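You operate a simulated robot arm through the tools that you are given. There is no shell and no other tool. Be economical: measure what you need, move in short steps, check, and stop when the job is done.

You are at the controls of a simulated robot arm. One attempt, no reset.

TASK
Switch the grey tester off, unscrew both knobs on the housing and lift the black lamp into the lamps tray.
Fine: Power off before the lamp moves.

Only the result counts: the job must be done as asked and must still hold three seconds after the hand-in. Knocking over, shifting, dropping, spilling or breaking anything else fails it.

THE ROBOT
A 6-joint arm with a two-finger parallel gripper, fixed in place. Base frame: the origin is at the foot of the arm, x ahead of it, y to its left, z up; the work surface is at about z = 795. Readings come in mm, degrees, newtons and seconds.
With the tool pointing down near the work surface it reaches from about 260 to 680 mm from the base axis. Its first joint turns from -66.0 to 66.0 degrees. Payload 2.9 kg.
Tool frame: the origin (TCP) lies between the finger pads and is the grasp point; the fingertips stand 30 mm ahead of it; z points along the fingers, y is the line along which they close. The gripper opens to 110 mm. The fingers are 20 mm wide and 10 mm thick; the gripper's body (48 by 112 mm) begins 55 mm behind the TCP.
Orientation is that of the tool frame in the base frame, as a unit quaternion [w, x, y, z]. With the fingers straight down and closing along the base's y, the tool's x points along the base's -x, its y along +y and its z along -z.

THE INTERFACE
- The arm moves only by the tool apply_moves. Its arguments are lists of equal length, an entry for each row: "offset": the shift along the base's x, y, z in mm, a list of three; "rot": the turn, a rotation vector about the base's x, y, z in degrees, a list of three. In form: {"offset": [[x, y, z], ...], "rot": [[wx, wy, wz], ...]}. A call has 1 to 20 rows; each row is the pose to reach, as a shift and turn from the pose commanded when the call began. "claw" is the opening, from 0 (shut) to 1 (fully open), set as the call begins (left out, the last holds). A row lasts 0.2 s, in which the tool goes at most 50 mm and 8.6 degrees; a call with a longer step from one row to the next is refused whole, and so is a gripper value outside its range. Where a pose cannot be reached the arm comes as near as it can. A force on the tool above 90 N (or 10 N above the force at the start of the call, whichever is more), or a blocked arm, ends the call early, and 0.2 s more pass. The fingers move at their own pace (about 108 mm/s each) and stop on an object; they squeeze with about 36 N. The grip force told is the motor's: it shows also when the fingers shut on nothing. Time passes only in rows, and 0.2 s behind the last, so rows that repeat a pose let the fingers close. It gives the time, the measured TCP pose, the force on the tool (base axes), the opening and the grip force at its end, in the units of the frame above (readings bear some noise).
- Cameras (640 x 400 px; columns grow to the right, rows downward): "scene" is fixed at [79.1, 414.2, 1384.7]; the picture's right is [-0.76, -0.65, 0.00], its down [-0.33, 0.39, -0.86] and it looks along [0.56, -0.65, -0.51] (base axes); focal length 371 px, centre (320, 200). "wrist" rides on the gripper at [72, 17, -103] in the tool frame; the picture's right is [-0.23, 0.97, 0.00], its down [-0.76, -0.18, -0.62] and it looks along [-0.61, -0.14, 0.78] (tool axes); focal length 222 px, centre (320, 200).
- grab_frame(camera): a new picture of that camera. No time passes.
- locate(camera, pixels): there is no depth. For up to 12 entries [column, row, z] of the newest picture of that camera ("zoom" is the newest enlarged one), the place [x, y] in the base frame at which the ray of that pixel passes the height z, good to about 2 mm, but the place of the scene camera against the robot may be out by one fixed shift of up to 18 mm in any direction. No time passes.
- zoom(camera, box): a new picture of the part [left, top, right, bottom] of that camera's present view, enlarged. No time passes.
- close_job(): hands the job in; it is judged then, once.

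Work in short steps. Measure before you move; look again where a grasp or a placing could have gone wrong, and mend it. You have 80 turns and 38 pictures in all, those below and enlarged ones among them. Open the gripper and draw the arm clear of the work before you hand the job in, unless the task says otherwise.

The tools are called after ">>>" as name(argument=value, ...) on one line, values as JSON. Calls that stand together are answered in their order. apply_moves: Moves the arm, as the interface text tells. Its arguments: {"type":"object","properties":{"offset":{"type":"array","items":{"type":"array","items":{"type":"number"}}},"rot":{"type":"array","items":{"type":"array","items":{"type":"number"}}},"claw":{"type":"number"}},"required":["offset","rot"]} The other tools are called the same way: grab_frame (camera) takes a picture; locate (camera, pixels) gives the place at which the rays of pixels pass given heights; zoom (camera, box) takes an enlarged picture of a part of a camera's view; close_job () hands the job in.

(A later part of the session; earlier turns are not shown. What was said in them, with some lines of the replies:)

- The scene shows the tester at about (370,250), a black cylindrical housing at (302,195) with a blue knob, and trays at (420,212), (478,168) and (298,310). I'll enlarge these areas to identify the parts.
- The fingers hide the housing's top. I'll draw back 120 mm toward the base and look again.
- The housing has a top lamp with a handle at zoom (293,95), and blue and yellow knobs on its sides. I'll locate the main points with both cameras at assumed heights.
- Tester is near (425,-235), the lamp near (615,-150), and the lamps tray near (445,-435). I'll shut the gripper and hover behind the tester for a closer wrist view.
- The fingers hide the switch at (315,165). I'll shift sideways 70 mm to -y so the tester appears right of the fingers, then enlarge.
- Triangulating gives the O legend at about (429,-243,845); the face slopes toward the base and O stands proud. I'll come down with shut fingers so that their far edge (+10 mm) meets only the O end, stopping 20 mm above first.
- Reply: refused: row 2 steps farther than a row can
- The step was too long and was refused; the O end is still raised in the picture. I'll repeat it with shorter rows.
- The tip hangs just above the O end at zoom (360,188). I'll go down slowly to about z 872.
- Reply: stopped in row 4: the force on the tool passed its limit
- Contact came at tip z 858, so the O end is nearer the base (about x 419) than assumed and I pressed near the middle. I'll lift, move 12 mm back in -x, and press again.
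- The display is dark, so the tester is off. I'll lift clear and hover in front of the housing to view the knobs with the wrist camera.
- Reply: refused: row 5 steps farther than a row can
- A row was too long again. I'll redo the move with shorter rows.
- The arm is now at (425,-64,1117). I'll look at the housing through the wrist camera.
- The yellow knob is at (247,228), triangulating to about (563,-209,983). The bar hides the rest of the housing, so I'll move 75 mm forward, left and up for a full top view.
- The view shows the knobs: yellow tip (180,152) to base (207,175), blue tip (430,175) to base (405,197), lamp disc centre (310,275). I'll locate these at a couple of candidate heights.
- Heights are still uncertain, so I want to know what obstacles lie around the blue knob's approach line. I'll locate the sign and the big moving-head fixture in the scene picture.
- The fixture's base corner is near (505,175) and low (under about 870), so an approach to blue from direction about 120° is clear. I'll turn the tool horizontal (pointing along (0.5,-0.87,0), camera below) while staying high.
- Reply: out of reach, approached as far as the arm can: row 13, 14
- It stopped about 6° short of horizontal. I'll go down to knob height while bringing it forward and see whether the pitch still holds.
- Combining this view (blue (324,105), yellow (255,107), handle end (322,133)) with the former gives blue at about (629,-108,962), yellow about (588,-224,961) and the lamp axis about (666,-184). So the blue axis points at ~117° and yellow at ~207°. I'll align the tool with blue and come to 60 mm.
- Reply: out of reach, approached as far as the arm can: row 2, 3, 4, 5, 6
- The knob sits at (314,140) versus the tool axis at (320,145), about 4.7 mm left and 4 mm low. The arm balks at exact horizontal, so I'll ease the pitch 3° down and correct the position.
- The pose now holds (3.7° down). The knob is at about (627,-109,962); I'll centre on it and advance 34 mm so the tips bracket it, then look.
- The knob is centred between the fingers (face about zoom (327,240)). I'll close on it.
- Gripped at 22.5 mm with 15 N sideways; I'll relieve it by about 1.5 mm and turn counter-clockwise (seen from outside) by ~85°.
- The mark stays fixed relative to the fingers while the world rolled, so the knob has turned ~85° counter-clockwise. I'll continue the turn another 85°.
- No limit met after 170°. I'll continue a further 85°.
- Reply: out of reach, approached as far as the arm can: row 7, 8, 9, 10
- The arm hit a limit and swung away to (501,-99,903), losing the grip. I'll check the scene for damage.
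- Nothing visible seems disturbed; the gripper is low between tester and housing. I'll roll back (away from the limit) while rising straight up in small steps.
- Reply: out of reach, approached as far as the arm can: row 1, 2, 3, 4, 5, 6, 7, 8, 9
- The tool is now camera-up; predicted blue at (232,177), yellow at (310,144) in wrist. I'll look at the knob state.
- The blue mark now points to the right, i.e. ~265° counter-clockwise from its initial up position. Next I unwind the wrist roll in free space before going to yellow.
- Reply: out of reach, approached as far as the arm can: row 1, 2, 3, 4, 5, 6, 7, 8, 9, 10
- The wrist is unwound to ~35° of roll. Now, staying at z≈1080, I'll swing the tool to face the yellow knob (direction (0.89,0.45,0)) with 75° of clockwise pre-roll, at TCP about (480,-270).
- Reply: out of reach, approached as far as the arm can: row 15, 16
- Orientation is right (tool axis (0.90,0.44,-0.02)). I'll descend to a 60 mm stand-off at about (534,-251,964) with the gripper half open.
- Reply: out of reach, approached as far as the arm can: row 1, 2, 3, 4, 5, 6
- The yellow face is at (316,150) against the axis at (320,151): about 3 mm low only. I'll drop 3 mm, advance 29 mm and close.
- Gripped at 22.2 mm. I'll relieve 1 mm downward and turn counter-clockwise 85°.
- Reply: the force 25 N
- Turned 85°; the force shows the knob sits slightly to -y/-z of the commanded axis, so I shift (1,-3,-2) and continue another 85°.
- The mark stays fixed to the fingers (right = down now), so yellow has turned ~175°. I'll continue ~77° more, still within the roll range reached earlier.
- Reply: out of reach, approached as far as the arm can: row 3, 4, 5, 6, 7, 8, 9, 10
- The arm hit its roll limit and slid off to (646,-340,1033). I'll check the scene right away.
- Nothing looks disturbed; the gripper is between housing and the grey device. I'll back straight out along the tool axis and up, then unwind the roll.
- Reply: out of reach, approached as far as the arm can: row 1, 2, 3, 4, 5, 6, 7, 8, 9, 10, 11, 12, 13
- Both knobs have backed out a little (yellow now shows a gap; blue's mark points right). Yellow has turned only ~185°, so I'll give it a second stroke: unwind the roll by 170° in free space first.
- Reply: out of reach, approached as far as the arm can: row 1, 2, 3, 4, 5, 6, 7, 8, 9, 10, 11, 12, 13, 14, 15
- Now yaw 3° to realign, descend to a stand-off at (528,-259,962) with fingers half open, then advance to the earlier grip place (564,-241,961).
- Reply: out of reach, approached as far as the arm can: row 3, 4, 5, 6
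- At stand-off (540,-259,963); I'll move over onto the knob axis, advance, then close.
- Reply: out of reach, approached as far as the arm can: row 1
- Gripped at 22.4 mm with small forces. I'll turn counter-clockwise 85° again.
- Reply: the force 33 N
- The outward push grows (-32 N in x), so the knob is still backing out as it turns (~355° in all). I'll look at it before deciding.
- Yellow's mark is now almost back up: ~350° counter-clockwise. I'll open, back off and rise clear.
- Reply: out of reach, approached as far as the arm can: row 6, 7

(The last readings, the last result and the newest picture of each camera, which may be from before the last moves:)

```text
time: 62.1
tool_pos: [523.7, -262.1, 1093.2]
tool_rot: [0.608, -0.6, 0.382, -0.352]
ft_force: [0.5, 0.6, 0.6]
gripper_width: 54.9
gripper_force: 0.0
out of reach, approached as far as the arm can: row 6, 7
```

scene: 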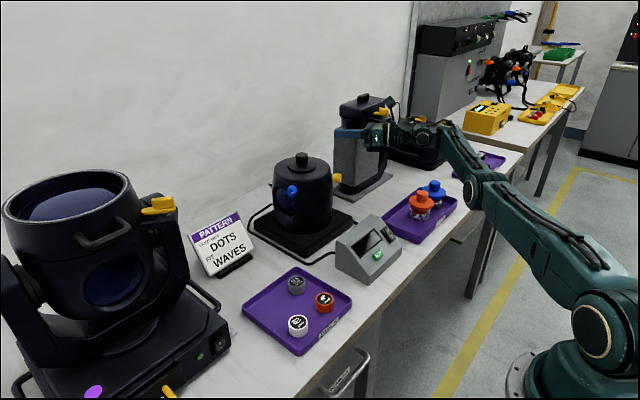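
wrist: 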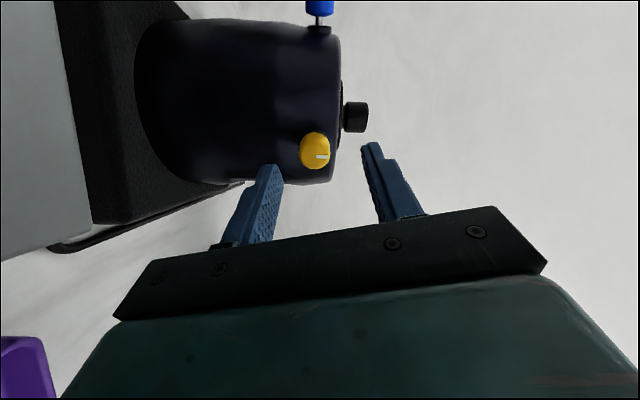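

Clear at (524,-262,1093). I'll unroll to camera-down (95°) here, then yaw round to the blue side.

>>> apply_moves(offset=[[0, 0, 0], [0, 0, 0], [0, 0, 0], [0, 0, 0], [0, 0, 0], [0, 0, 0], [0, 0, 0], [0, 0, 0], [0, 0, 0], [0, 0, 0], [0, 0, 0]], rot=[[7.57, 3.94, 0], [15.1, 7.9, 0], [22.7, 11.8, 0], [30.3, 15.8, 0], [37.8, 19.7, 0], [45.4, 23.6, 0], [53, 27.6, 0], [60.6, 31.5, 0], [68.1, 35.5, 0], [75.7, 39.4, 0], [82, 42.6, 0]])

>>> apply_moves(offset=[[-3, 20, 0], [-6, 40, 0], [-9, 60, 0], [-12, 80, 0], [-15, 100, 0], [-15, 120, 0], [-15, 140, -5], [-15, 160, -10], [-15, 180, -15], [-15, 200, -20], [-15, 220, -25], [-15, 240, -30], [0, 260, -40], [20, 275, -55], [20, 275, -55]], rot=[[0, 0, -8.4], [0, 0, -16.8], [0, 0, -25.2], [0, 0, -33.6], [0, 0, -42], [0, 0, -50.4], [0, 0, -58.8], [0, 0, -67.2], [0, 0, -75.6], [0, 0, -84], [0, 0, -89.5], [0, 0, -89.5], [0, 0, -89.5], [0, 0, -89.5], [0, 0, -89.5]])

```text
time: 64.5
tool_pos: [525.6, -260.9, 1091.5]
tool_rot: [0.678, -0.14, 0.694, 0.2]
ft_force: [-0.2, -0.9, -0.1]
gripper_width: 54.8
gripper_force: 0.1
```

```text
time: 67.7
tool_pos: [569.7, -26.0, 1039.3]
tool_rot: [0.61, 0.384, 0.618, -0.313]
ft_force: [0.6, -0.4, 1.8]
gripper_width: 55.0
gripper_force: 0.0
out of reach, approached as far as the arm can: row 6, 10, 11, 12, 13, 14, 15
```

Pointing (0.51,-0.86,-0.06), near the blue side. I'll yaw 3.5° more and lower to a stand-off at (594,-46,966).

>>> apply_moves(offset=[[0, 0, -20], [0, 0, -45], [8, -6, -70], [16, -13, -73], [24.7, -20, -73], [24.7, -20, -73]], rot=[[0, 0, -1], [0.3, 0.15, -2.5], [0.5, 0.3, -3.5], [0.5, 0.3, -3.5], [0.5, 0.3, -3.5], [0.5, 0.3, -3.5]])

>>> grab_frame(camera="wrist")

```text
time: 69.1
tool_pos: [592.9, -47.1, 965.7]
tool_rot: [0.596, 0.406, 0.608, -0.331]
ft_force: [0.1, 0.2, 0.1]
gripper_width: 54.8
gripper_force: 0.1
out of reach, approached as far as the arm can: row 2, 3
```

```text
5 pictures are left
```

wrist: 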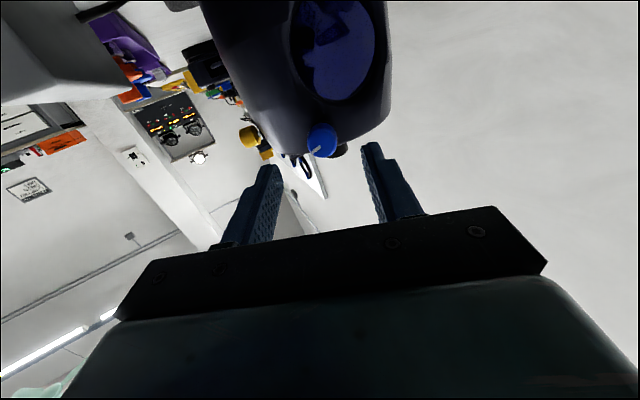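

Blue at (321,140) is on the tool axis. I'll advance 43 mm and close.

>>> apply_moves(offset=[[6, -12, -1], [13, -25, -2], [19.7, -38.1, -3], [19.7, -38.1, -3]], rot=[[0, 0, 0], [0, 0, 0], [0, 0, 0], [0, 0, 0]])

>>> apply_moves(offset=[[0, 0, 0], [0, 0, 0], [0, 0, 0]], rot=[[0, 0, 0], [0, 0, 0], [0, 0, 0]], claw=0)

```text
time: 70.1
tool_pos: [613.1, -85.7, 962.9]
tool_rot: [0.596, 0.406, 0.608, -0.331]
ft_force: [0.5, -0.4, 0.5]
gripper_width: 54.9
gripper_force: 0.0
```

```text
time: 70.9
tool_pos: [614.6, -82.7, 961.7]
tool_rot: [0.597, 0.405, 0.609, -0.329]
ft_force: [10.2, 0.7, 0.0]
gripper_width: 22.6
gripper_force: 44.8
```

Gripped. I'll turn blue ~94° more counter-clockwise.

>>> apply_moves(offset=[[1, 1, 0], [1, 1, 0], [1, 1, 0], [1, 1, 0], [1, 1, 0], [1, 1.5, 0], [1, 1.5, 0], [1, 1.5, 0], [1, 1.5, 0], [1, 1.5, 0], [1, 1.5, 0]], rot=[[-3.88, 7.53, 0.59], [-7.8, 15.1, 1.2], [-11.6, 22.6, 1.8], [-15.5, 30.1, 2.4], [-19.4, 37.7, 3], [-23.3, 45.2, 3.5], [-27.2, 52.7, 4.1], [-31, 60.2, 4.7], [-34.9, 67.8, 5.3], [-38.8, 75.3, 5.9], [-42.7, 82.8, 6.5]])

```text
time: 73.3
tool_pos: [613.4, -82.5, 963.4]
tool_rot: [0.168, -0.163, 0.712, -0.662]
ft_force: [-3.0, 0.1, 8.3]
gripper_width: 23.0
gripper_force: 44.9
```

Blue has now turned ~360° as well. I'll open, back out 50 mm, rise, and unroll 94°.

>>> apply_moves(offset=[[0, 0, 0], [0, 0, 0], [-6, 11, 1], [-12, 24, 2], [-18, 36, 3], [-24, 48, 4], [-24, 48, 40], [-24, 48, 80], [-24, 48, 120]], rot=[[0, 0, 0], [0, 0, 0], [0, 0, 0], [0, 0, 0], [0, 0, 0], [0, 0, 0], [0, 0, 0], [0, 0, 0], [0, 0, 0]], claw=0.5)

>>> apply_moves(offset=[[0, 0, 0], [0, 0, 0], [0, 0, 0], [0, 0, 0], [0, 0, 0], [0, 0, 0], [0, 0, 0], [0, 0, 0], [0, 0, 0], [0, 0, 0], [0, 0, 0]], rot=[[3.88, -7.53, -0.59], [7.8, -15.1, -1.2], [11.6, -22.6, -1.8], [15.5, -30.1, -2.4], [19.4, -37.7, -3], [23.3, -45.2, -3.5], [27.2, -52.7, -4.1], [31, -60.2, -4.7], [34.9, -67.8, -5.3], [38.8, -75.3, -5.9], [42.7, -82.8, -6.5]])

```text
time: 75.3
tool_pos: [590.1, -35.9, 1083.4]
tool_rot: [0.169, -0.165, 0.714, -0.66]
ft_force: [-0.2, 0.7, -0.7]
gripper_width: 54.9
gripper_force: 0.1
```

```text
time: 77.7
tool_pos: [591.4, -34.6, 1081.0]
tool_rot: [0.596, 0.407, 0.609, -0.329]
ft_force: [-0.9, 0.2, -0.6]
gripper_width: 54.8
gripper_force: 0.0
```

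Now I'll turn the tool back to pointing down while moving to about (631,-184,1141), above and short of the lamp.

>>> apply_moves(offset=[[0, 0, 10], [0, 0, 20], [0, 0, 30], [0, -10, 40], [3, -25, 50], [6, -40, 58], [10, -55, 60], [15, -70, 60], [20, -85, 60], [25, -100, 60], [30, -115, 60], [35, -132, 60], [40, -149, 60], [40, -149, 60]], rot=[[3.37, 6.07, 4.13], [6.74, 12.14, 8.26], [10.1, 18.2, 12.4], [13.5, 24.3, 16.5], [16.8, 30.3, 20.7], [20.2, 36.4, 24.8], [23.6, 42.5, 28.9], [27, 48.6, 33], [30.3, 54.6, 37.2], [33.7, 60.7, 41.3], [37.1, 66.8, 45.4], [40.4, 72.8, 49.6], [43.8, 78.9, 53.7], [43.8, 78.9, 53.7]])

```text
time: 80.7
tool_pos: [597.1, -184.5, 1130.5]
tool_rot: [-0.001, 0.001, 1.0, 0.0]
ft_force: [0.4, 0.9, 0.0]
gripper_width: 55.0
gripper_force: 0.1
out of reach, approached as far as the arm can: row 12, 13, 14
```

Straight down, the reach at this height ends at x≈597; the lamp needs ~691 mm. I'll tilt the tool 30° outward (about Y) so that fingers still close along y, approach to about (625,-184,1075), and look.

>>> apply_moves(offset=[[5, 0, -5], [10, 0, -15], [18, 0, -30], [28, 0, -45], [28, 0, -55], [28, 0, -55]], rot=[[0, -7.5, 0], [0, -15, 0], [0, -22.5, 0], [0, -30, 0], [0, -30, 0], [0, -30, 0]])

>>> grab_frame(camera="wrist")

```text
time: 82.1
tool_pos: [623.9, -186.7, 1118.5]
tool_rot: [0.188, 0.001, 0.982, 0.001]
ft_force: [0.5, -0.5, -0.8]
gripper_width: 54.9
gripper_force: 0.1
out of reach, approached as far as the arm can: row 2, 3, 4, 5, 6
```

```text
4 pictures are left
```

wrist: 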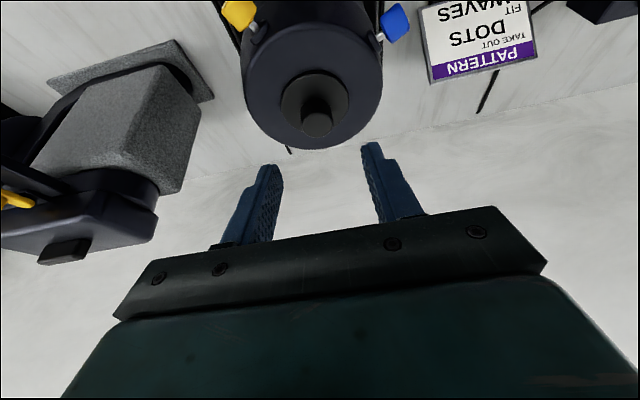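

The tilt only reached ~22° and the arm stopped at z 1118. The handle top is at (317,124) and the disc centre at (313,96); I'll locate them.

>>> locate(camera="wrist", pixels=[[317, 124, 1014], [313, 96, 987], [317, 124, 1020], [313, 96, 992], [313, 72, 975]])

```text
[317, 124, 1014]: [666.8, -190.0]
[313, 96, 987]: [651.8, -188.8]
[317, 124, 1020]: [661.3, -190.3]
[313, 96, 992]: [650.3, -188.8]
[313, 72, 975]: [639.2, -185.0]
```

Estimates agree on the lamp axis at about (661,-188), handle top ≈1021 and disc ≈988. I'll come down keeping this 22° tilt, ending at TCP (654,-188,1026), checking how far it gets.

>>> apply_moves(offset=[[3, 0, -20], [5, -1, -40], [8, -1, -55], [16, -1, -62], [23, -1, -68], [30, -1, -78], [30, -1, -88], [30, -1, -92], [30, -1, -92]], rot=[[0, 0, 0], [0, 0, 0], [0, 0, 0], [0, 0, 0], [0, 0, 0], [0, 0, 0], [0, 0, 0], [0, 0, 0], [0, 0, 0]])

>>> zoom(camera="wrist", box=[230, 80, 410, 200])

```text
time: 84.1
tool_pos: [628.0, -179.2, 1083.1]
tool_rot: [0.16, 0.001, 0.987, 0.004]
ft_force: [-0.2, 0.0, -0.3]
gripper_width: 55.1
gripper_force: 0.1
out of reach, approached as far as the arm can: row 1, 2, 3, 4, 5, 6, 7, 8, 9
```

```text
3.33 times, centred on (320, 140) of wrist
```

zoom: 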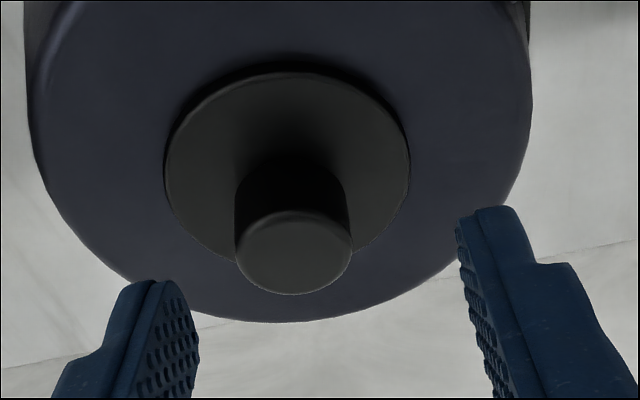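

The arm settled at (628,-179,1083) with 18° tilt. The lower the hand the further it reaches, so I'll descend first, then extend outward.

>>> apply_moves(offset=[[0, -3, -8], [0, -6, -16], [0, -9, -24], [0, -9, -32], [4, -9, -36], [8, -9, -40], [8, -9, -40]], rot=[[0, 0, 0], [0, 0, 0], [0, 0, 0], [0, 0, 0], [0, 0, 0], [0, 0, 0], [0, 0, 0]])

>>> locate(camera="zoom", pixels=[[294, 255, 1014], [294, 255, 1021], [286, 165, 988], [295, 320, 983], [400, 190, 988], [172, 160, 988]])

```text
time: 85.7
tool_pos: [626.8, -186.4, 1065.8]
tool_rot: [0.149, 0.001, 0.989, 0.005]
ft_force: [-0.2, -0.8, 0.5]
gripper_width: 55.0
gripper_force: 0.2
out of reach, approached as far as the arm can: row 2, 3, 4, 5, 6, 7
```

```text
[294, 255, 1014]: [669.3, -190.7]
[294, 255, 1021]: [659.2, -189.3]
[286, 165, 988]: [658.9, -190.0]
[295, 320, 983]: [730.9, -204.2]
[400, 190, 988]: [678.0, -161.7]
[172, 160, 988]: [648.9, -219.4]
```

Locate now gives handle top and disc consistently at (659,-190), top z 1021. The wrist pitch seems to limit the tilt at lower heights, so I'll ease the tilt to ~10° and go outward and down.

>>> apply_moves(offset=[[4, -2, -6], [10, -4, -12], [16, -4, -20], [22, -4, -28], [24, -4, -36], [24, -4, -36]], rot=[[0, 2, 0], [0, 4, 0], [0, 6, 0], [0, 7, 0], [0, 7, 0], [0, 7, 0]])

```text
time: 87.1
tool_pos: [651.6, -190.8, 1029.9]
tool_rot: [0.099, 0.001, 0.995, 0.002]
ft_force: [-0.5, 0.5, 1.0]
gripper_width: 55.1
gripper_force: 0.1
```

It reached (652,-191,1030) with 11° tilt. I'll go 2 mm out, 5 mm down and close on the handle.

>>> apply_moves(offset=[[1, 0, -2], [2, 0.5, -5], [2, 0.5, -5]], rot=[[0, 0, 0], [0, 0, 0], [0, 0, 0]])

>>> apply_moves(offset=[[0, 0, 0], [0, 0, 0], [0, 0, 0]], rot=[[0, 0, 0], [0, 0, 0], [0, 0, 0]], claw=0)

```text
time: 87.9
tool_pos: [651.3, -189.3, 1026.1]
tool_rot: [0.098, 0.001, 0.995, 0.001]
ft_force: [0.4, 0.0, -0.8]
gripper_width: 54.8
gripper_force: 0.0
```

```text
time: 88.7
tool_pos: [650.3, -189.2, 1025.1]
tool_rot: [0.098, 0.001, 0.995, 0.001]
ft_force: [-0.6, -0.8, 1.1]
gripper_width: 28.5
gripper_force: 35.9
```

Gripped at 28.5 mm. I'll lift slowly 20 mm, watching the force.

>>> apply_moves(offset=[[0, 0, 3], [0, 0, 7], [0, 0, 12], [0, 0, 17], [0, 0, 22]], rot=[[0, 0, 0], [0, 0, 0], [0, 0, 0], [0, 0, 0], [0, 0, 0]])

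```text
time: 89.9
tool_pos: [652.7, -190.8, 1046.4]
tool_rot: [0.098, 0.0, 0.995, 0.004]
ft_force: [-17.8, 0.4, -9.3]
gripper_width: 28.5
gripper_force: 36.0
```

It rises, with -18 N sideways in x, so the bore wants me a little closer. I'll shift -2 mm in x and continue up.

>>> apply_moves(offset=[[-2, 0, 0], [-2, 0, 4], [-2, 0, 9], [-2, 0, 14]], rot=[[0, 0, 0], [0, 0, 0], [0, 0, 0], [0, 0, 0]])

```text
time: 90.9
tool_pos: [651.6, -191.0, 1061.4]
tool_rot: [0.1, 0.001, 0.995, 0.003]
ft_force: [0.8, -0.5, -1.8]
gripper_width: 28.6
gripper_force: 36.6
```

Forces are near zero now. I'll continue up 18 mm.

>>> apply_moves(offset=[[0, 0, 5], [0, 0, 10], [0, 0, 14], [0, 0, 18]], rot=[[0, 0, 0], [0, 0, 0], [0, 0, 0], [0, 0, 0]])

>>> zoom(camera="scene", box=[230, 110, 470, 260])

```text
time: 91.9
tool_pos: [650.7, -190.6, 1078.6]
tool_rot: [0.099, 0.0, 0.995, 0.003]
ft_force: [-0.1, 0.1, -1.1]
gripper_width: 28.5
gripper_force: 35.5
```

```text
2.67 times, centred on (350, 185) of scene
```

zoom: 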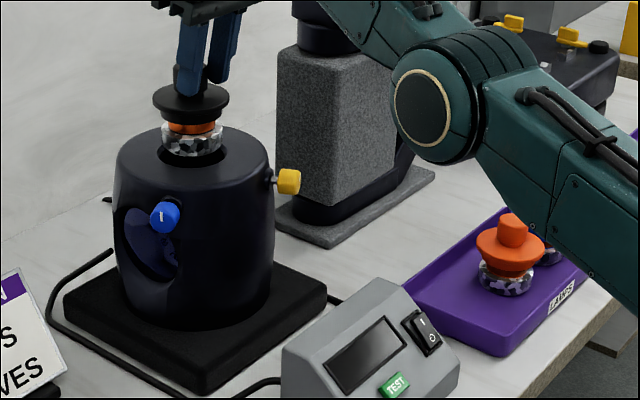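

The lamp is nearly out: its base at zoom (192,145) is just at the rim. I'll locate the tray's corners and the free space left of the orange lamp.

>>> locate(camera="zoom", pixels=[[407, 288, 812], [503, 352, 812], [507, 283, 803], [513, 218, 875], [460, 285, 800], [480, 310, 800], [505, 207, 812]])

>>> apply_moves(offset=[[0, 0, 4], [0, 0, 9], [0, 0, 14], [0, 0, 14]], rot=[[0, 0, 0], [0, 0, 0], [0, 0, 0], [0, 0, 0]])

```text
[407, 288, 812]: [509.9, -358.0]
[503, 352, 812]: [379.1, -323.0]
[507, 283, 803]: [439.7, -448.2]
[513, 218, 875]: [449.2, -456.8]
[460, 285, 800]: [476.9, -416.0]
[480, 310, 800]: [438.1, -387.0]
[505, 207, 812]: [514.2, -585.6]
```

```text
time: 92.9
tool_pos: [648.0, -188.9, 1091.8]
tool_rot: [0.1, 0.0, 0.995, 0.003]
ft_force: [-0.6, 0.6, -1.7]
gripper_width: 28.3
gripper_force: 35.4
out of reach, approached as far as the arm can: row 3, 4
```

Orange lamp base is at (440,-448) and the tray's left edge runs (510,-358)–(379,-323), so free spot is about (470,-383) true. I'll keep the tilt (lamp upright), move inward and over the tray at height.

>>> apply_moves(offset=[[-12, 0, 4], [-35, -5, 12], [-65, -15, 16], [-95, -35, 16], [-120, -60, 16], [-140, -90, 16], [-155, -120, 10], [-170, -150, 0], [-178, -180, -10], [-180, -193, -20], [-180, -193, -20]], rot=[[0, 0, 0], [0, 0, 0], [0, 0, 0], [0, 0, 0], [0, 0, 0], [0, 0, 0], [0, 0, 0], [0, 0, 0], [0, 0, 0], [0, 0, 0], [0, 0, 0]])

```text
time: 95.3
tool_pos: [480.7, -393.1, 1079.0]
tool_rot: [0.099, 0.001, 0.995, 0.003]
ft_force: [0.0, -0.5, -1.7]
gripper_width: 28.0
gripper_force: 36.1
out of reach, approached as far as the arm can: row 4, 5, 6, 7, 8, 9, 10, 11
```

Over the tray with small errors. I'll go to TCP (466,-383,985), still above the orange lamp's top, and take a look.

>>> apply_moves(offset=[[-4, 2, -20], [-8, 5, -45], [-12, 8, -70], [-15, 10, -94], [-15, 10, -94]], rot=[[0, 0, 0], [0, 0, 0], [0, 0, 0], [0, 0, 0], [0, 0, 0]])

>>> grab_frame(camera="wrist")

```text
time: 96.5
tool_pos: [497.0, -412.5, 994.3]
tool_rot: [0.1, 0.0, 0.995, 0.004]
ft_force: [-0.1, -0.1, -2.0]
gripper_width: 28.0
gripper_force: 36.0
out of reach, approached as far as the arm can: row 1, 2, 3, 4, 5
```

```text
1 pictures are left
```

wrist: 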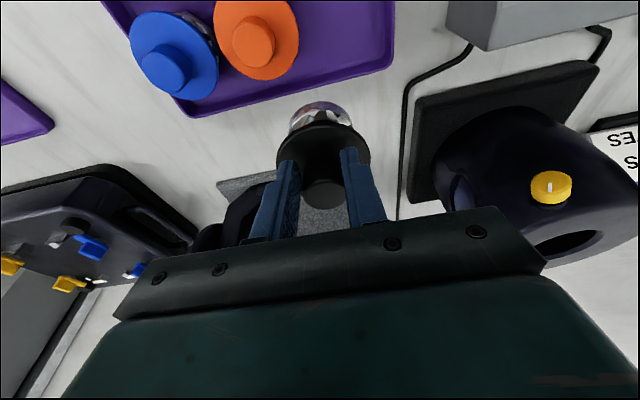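

The pose drifts because the outward tilt conflicts with the pitch limit here. I'll locate tray and lamps in this picture: tray far corners (190,115) and (390,68), orange handle (257,45), blue handle (166,70).

>>> locate(camera="wrist", pixels=[[190, 115, 815], [390, 68, 815], [392, 10, 815], [258, 45, 878], [298, 35, 850], [166, 70, 878], [300, 60, 802], [355, 72, 802], [393, 0, 815], [320, 105, 915]])

```text
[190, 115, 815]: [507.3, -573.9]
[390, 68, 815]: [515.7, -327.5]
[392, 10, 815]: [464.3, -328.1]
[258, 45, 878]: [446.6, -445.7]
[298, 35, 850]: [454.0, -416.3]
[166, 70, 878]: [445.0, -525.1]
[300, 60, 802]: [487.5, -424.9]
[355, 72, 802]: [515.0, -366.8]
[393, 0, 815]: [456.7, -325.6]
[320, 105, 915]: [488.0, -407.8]
```

The tray spans x 380–512, y -574 to -328; the orange lamp is at (447,-446) with its flange edge at y -416. I'll set the lamp at (452,-375); I yaw the tool +50° about vertical so the tilt is tangential (lamp stays upright) while moving to TCP (449,-379).

>>> apply_moves(offset=[[-5, 4, 4], [-12, 9, 6], [-20, 14, 6], [-28, 19, 6], [-36, 25, 6], [-44, 30, 6], [-48, 33.5, 6], [-48, 33.5, 6]], rot=[[0, 0, 8], [0, 0, 16], [0, 0, 24], [0, 0, 32], [0, 0, 40], [0, 0, 48], [0, 0, 50], [0, 0, 50]])

```text
time: 98.3
tool_pos: [462.5, -395.5, 1006.9]
tool_rot: [0.089, -0.422, 0.901, 0.047]
ft_force: [-0.3, 0.0, -2.4]
gripper_width: 28.2
gripper_force: 36.0
out of reach, approached as far as the arm can: row 2, 3, 4, 5, 6, 7, 8
```

Still held ~20 mm outward by the wrist limit. I'll yaw another 60° so the tilt points back toward the base, which relieves the wrist, and go to TCP (454,-380).

>>> apply_moves(offset=[[0, 2, 0], [-2, 4, 0], [-3, 7, 0], [-5, 10, 0], [-6, 13, 0], [-8, 15, 0], [-8.5, 16, 0], [-8.5, 16, 0], [-8.5, 16, 0]], rot=[[0, 0, 8], [0, 0, 16], [0, 0, 24], [0, 0, 32], [0, 0, 40], [0, 0, 48], [0, 0, 56], [0, 0, 60], [0, 0, 60]])

```text
time: 100.3
tool_pos: [475.4, -400.9, 1018.9]
tool_rot: [-0.052, 0.815, -0.571, -0.085]
ft_force: [0.4, 0.8, -2.2]
gripper_width: 28.0
gripper_force: 35.8
out of reach, approached as far as the arm can: row 1, 2, 3, 4, 5, 6, 7, 8, 9
```

The limits got worse, so the wrist is likely wound up in a bad configuration. I'll unwind fully to the neutral straight-down attitude (as at the start) while moving to (450,-330,1080), then judge reach.

>>> apply_moves(offset=[[0, 4, 5], [-1, 10, 10], [-2, 16, 16], [-4, 22, 22], [-6, 28, 28], [-8, 34, 34], [-10, 40, 40], [-12, 46, 46], [-15, 52, 52], [-18, 58, 58], [-21, 64, 60], [-24, 70, 60], [-25, 71, 60], [-25, 71, 60]], rot=[[-0.9, 0.5, -8.4], [-1.8, 1.1, -16.9], [-2.7, 1.6, -25.3], [-3.5, 2.2, -33.7], [-4.4, 2.7, -42.2], [-5.3, 3.2, -50.6], [-6.2, 3.8, -59], [-7.1, 4.3, -67.4], [-8, 4.8, -75.9], [-8.8, 5.4, -84.3], [-9.7, 5.9, -92.7], [-10.6, 6.5, -101.2], [-11.5, 7, -109.6], [-11.5, 7, -109.6]])

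```text
time: 103.3
tool_pos: [463.5, -334.9, 1086.5]
tool_rot: [-0.002, 0.0, 1.0, -0.003]
ft_force: [0.0, -1.6, -2.3]
gripper_width: 27.7
gripper_force: 36.2
out of reach, approached as far as the arm can: row 10, 11, 12, 13, 14
```

Even neutral is held outward, more so with outward tilt: the wrist needs inward tilt. Turning the tool -185° about vertical makes the lamp-upright tilt point inward. I'll yaw -170° in place first.

>>> apply_moves(offset=[[0, 0, 0], [0, 0, 0], [0, 0, 0], [0, 0, 0], [0, 0, 0], [0, 0, 0], [0, 0, 0], [0, 0, 0], [0, 0, 0], [0, 0, 0], [0, 0, 0], [0, 0, 0], [0, 0, 0], [0, 0, 0], [0, 0, 0], [0, 0, 0], [0, 0, 0], [0, 0, 0], [0, 0, 0], [0, 0, 0]], rot=[[0, 0, -8.5], [0, 0, -17], [0, 0, -25.5], [0, 0, -34], [0, 0, -42.5], [0, 0, -51], [0, 0, -59.5], [0, 0, -68], [0, 0, -76.5], [0, 0, -85], [0, 0, -93.5], [0, 0, -102], [0, 0, -110.5], [0, 0, -119], [0, 0, -127.5], [0, 0, -136], [0, 0, -144.5], [0, 0, -153], [0, 0, -161.5], [0, 0, -170]])

```text
time: 107.5
tool_pos: [462.7, -338.4, 1086.8]
tool_rot: [-0.003, 0.996, 0.085, 0.0]
ft_force: [-0.4, 0.9, -2.4]
gripper_width: 27.5
gripper_force: 35.9
```

Reached cleanly. Now the last -15° of yaw plus 11.4° inward tilt (lamp upright), moving to TCP (457,-376,1010).

>>> apply_moves(offset=[[-2, -10, -12], [-4, -20, -25], [-6, -30, -40], [-6, -37.5, -60], [-6, -37.5, -77], [-6, -37.5, -77]], rot=[[0.25, 2.85, -4], [0.5, 5.7, -8], [0.75, 8.5, -12], [1, 11.35, -15], [1, 11.35, -15], [1, 11.35, -15]])

```text
time: 108.9
tool_pos: [455.8, -346.5, 1010.0]
tool_rot: [-0.021, 0.994, -0.043, -0.097]
ft_force: [-0.1, -0.3, -2.6]
gripper_width: 27.4
gripper_force: 36.5
out of reach, approached as far as the arm can: row 3, 4, 5, 6
```

Now y is short by 30 mm, probably the roll limit. I'll ease the yaw back 20° and move to y -376 at this height.

>>> apply_moves(offset=[[0, -5, 0], [0, -12, 0], [0, -20, 0], [0, -29.5, 0], [0, -29.5, 0]], rot=[[0, 0, 7], [0, 0, 14], [0, 0, 20], [0, 0, 20], [0, 0, 20]])

```text
time: 110.1
tool_pos: [455.0, -358.4, 1004.7]
tool_rot: [-0.003, 0.987, 0.129, -0.1]
ft_force: [0.3, -1.0, -2.2]
gripper_width: 27.2
gripper_force: 36.3
out of reach, approached as far as the arm can: row 1, 2, 3, 4, 5
```

Better: short by 18 mm now. I'll yaw another +30° and retry.

>>> apply_moves(offset=[[0, -3, 0], [0, -7, 0], [0, -12, 0], [0, -17.6, 0], [0, -17.6, 0]], rot=[[0, 0, 7.5], [0, 0, 15], [0, 0, 22.5], [0, 0, 30], [0, 0, 30]])

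```text
time: 111.3
tool_pos: [454.9, -376.5, 1005.8]
tool_rot: [0.021, 0.92, 0.38, -0.096]
ft_force: [0.4, 0.2, -2.5]
gripper_width: 27.4
gripper_force: 36.1
```

Reached exactly; the lamp axis is at about (451,-379). I'll shift +3 in y and descend to z 900, above expected contact at ~882.

>>> apply_moves(offset=[[0, 3, -15], [0, 3, -35], [0, 3, -55], [0, 3, -75], [0, 3, -90], [0, 3, -102], [0, 3, -106], [0, 3, -106]], rot=[[0, 0, 0], [0, 0, 0], [0, 0, 0], [0, 0, 0], [0, 0, 0], [0, 0, 0], [0, 0, 0], [0, 0, 0]])

```text
time: 113.1
tool_pos: [455.5, -371.7, 898.1]
tool_rot: [0.022, 0.92, 0.379, -0.096]
ft_force: [-1.3, 1.4, -2.7]
gripper_width: 27.3
gripper_force: 35.7
```

No contact yet at z 898 and the pose holds. I'll use the last picture now to check clearances around the lamp before setting down.

>>> zoom(camera="scene", box=[350, 130, 510, 250])

```text
3.33 times, centred on (430, 190) of scene
```

zoom: 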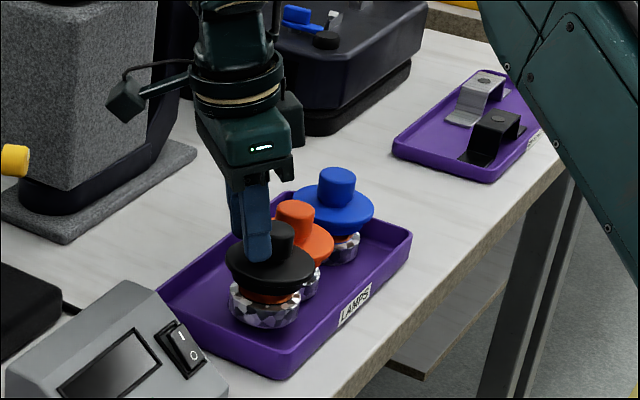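

The lamp hangs upright within the tray, clear of the orange one. I'll lower in small steps toward z 880.

>>> apply_moves(offset=[[0, 0, -3], [0, 0, -6], [0, 0, -9], [0, 0, -11], [0, 0, -13]], rot=[[0, 0, 0], [0, 0, 0], [0, 0, 0], [0, 0, 0], [0, 0, 0]])

```text
time: 114.3
tool_pos: [454.4, -372.9, 883.4]
tool_rot: [0.022, 0.92, 0.379, -0.097]
ft_force: [0.0, 0.6, -0.4]
gripper_width: 0.1
gripper_force: 36.0
```

The gripper shut to 0: the handle slipped out sideways just as the lamp neared the floor (it had been held near the pad edge). I'll withdraw along the tool axis, away from the lamp, without disturbing it.

>>> apply_moves(offset=[[1.6, 1.1, 10], [4, 3, 25], [8, 5.5, 50], [14, 10, 85], [20, 14, 120], [20, 30, 140]], rot=[[0, 0, 0], [0, 0, 0], [0, 0, 0], [0, 0, 0], [0, 0, 0], [0, 0, 0]])

>>> grab_frame(camera="wrist")

```text
time: 115.7
tool_pos: [475.5, -341.3, 1025.6]
tool_rot: [0.022, 0.92, 0.379, -0.096]
ft_force: [0.3, 1.1, 0.0]
gripper_width: 0.0
gripper_force: 36.2
```

```text
refused: no pictures are left
```

No pictures remain. I'll check with the last enlarged picture where the lamp axis stood relative to the orange lamp just before release.

>>> locate(camera="zoom", pixels=[[270, 262, 862], [267, 308, 825], [290, 230, 894], [296, 207, 878], [300, 240, 850], [265, 328, 812], [310, 287, 803]])

```text
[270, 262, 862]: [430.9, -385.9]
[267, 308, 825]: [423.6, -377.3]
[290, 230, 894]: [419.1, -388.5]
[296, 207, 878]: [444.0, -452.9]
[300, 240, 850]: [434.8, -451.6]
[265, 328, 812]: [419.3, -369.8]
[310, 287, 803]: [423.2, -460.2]
```

The lamp stood at about (430,-380), well inside the tray and ~68 mm from the orange lamp, and had only millimetres left to fall. I'll open the gripper and draw the arm up and clear.

>>> apply_moves(offset=[[0, 10, 25], [0, 25, 50], [0, 45, 75], [-5, 70, 90], [-10, 95, 95], [-15, 120, 95], [-15, 120, 95]], rot=[[0, 0, 0], [0, 0, 0], [0, 0, 0], [0, 0, 0], [0, 0, 0], [0, 0, 0], [0, 0, 0]], claw=0.6)

```text
time: 117.3
tool_pos: [463.0, -218.2, 1108.6]
tool_rot: [0.023, 0.92, 0.38, -0.097]
ft_force: [-0.1, 0.0, 0.3]
gripper_width: 66.1
gripper_force: 0.1
out of reach, approached as far as the arm can: row 1, 2, 3, 4, 5, 6, 7
```

The gripper is open and clear at (463,-218,1109), with no force on the tool. I'm handing in.

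>>> close_job()

```text
The job is handed in.
```

I handed the job in with every step done, but I couldn't check how the black lamp ended up. It slipped out of the gripper as I lowered it into the lamps tray, and I had no pictures left.

- **Tester:** it was switched off before the lamp moved, and its display is dark.
- **Knobs:** both are turned about one full turn counter-clockwise and have backed out, and the lamp then lifted out freely.
- **Lamp:** it left the grip at most about 15 mm above the tray floor. It was upright in the last picture, about 68 mm from the orange lamp (centre to centre). I think it is standing in the tray, but it may have shifted or tipped.
- **Arm:** while turning the knobs it hit a wrist limit twice and swung off them. The scene pictures showed nothing else disturbed.
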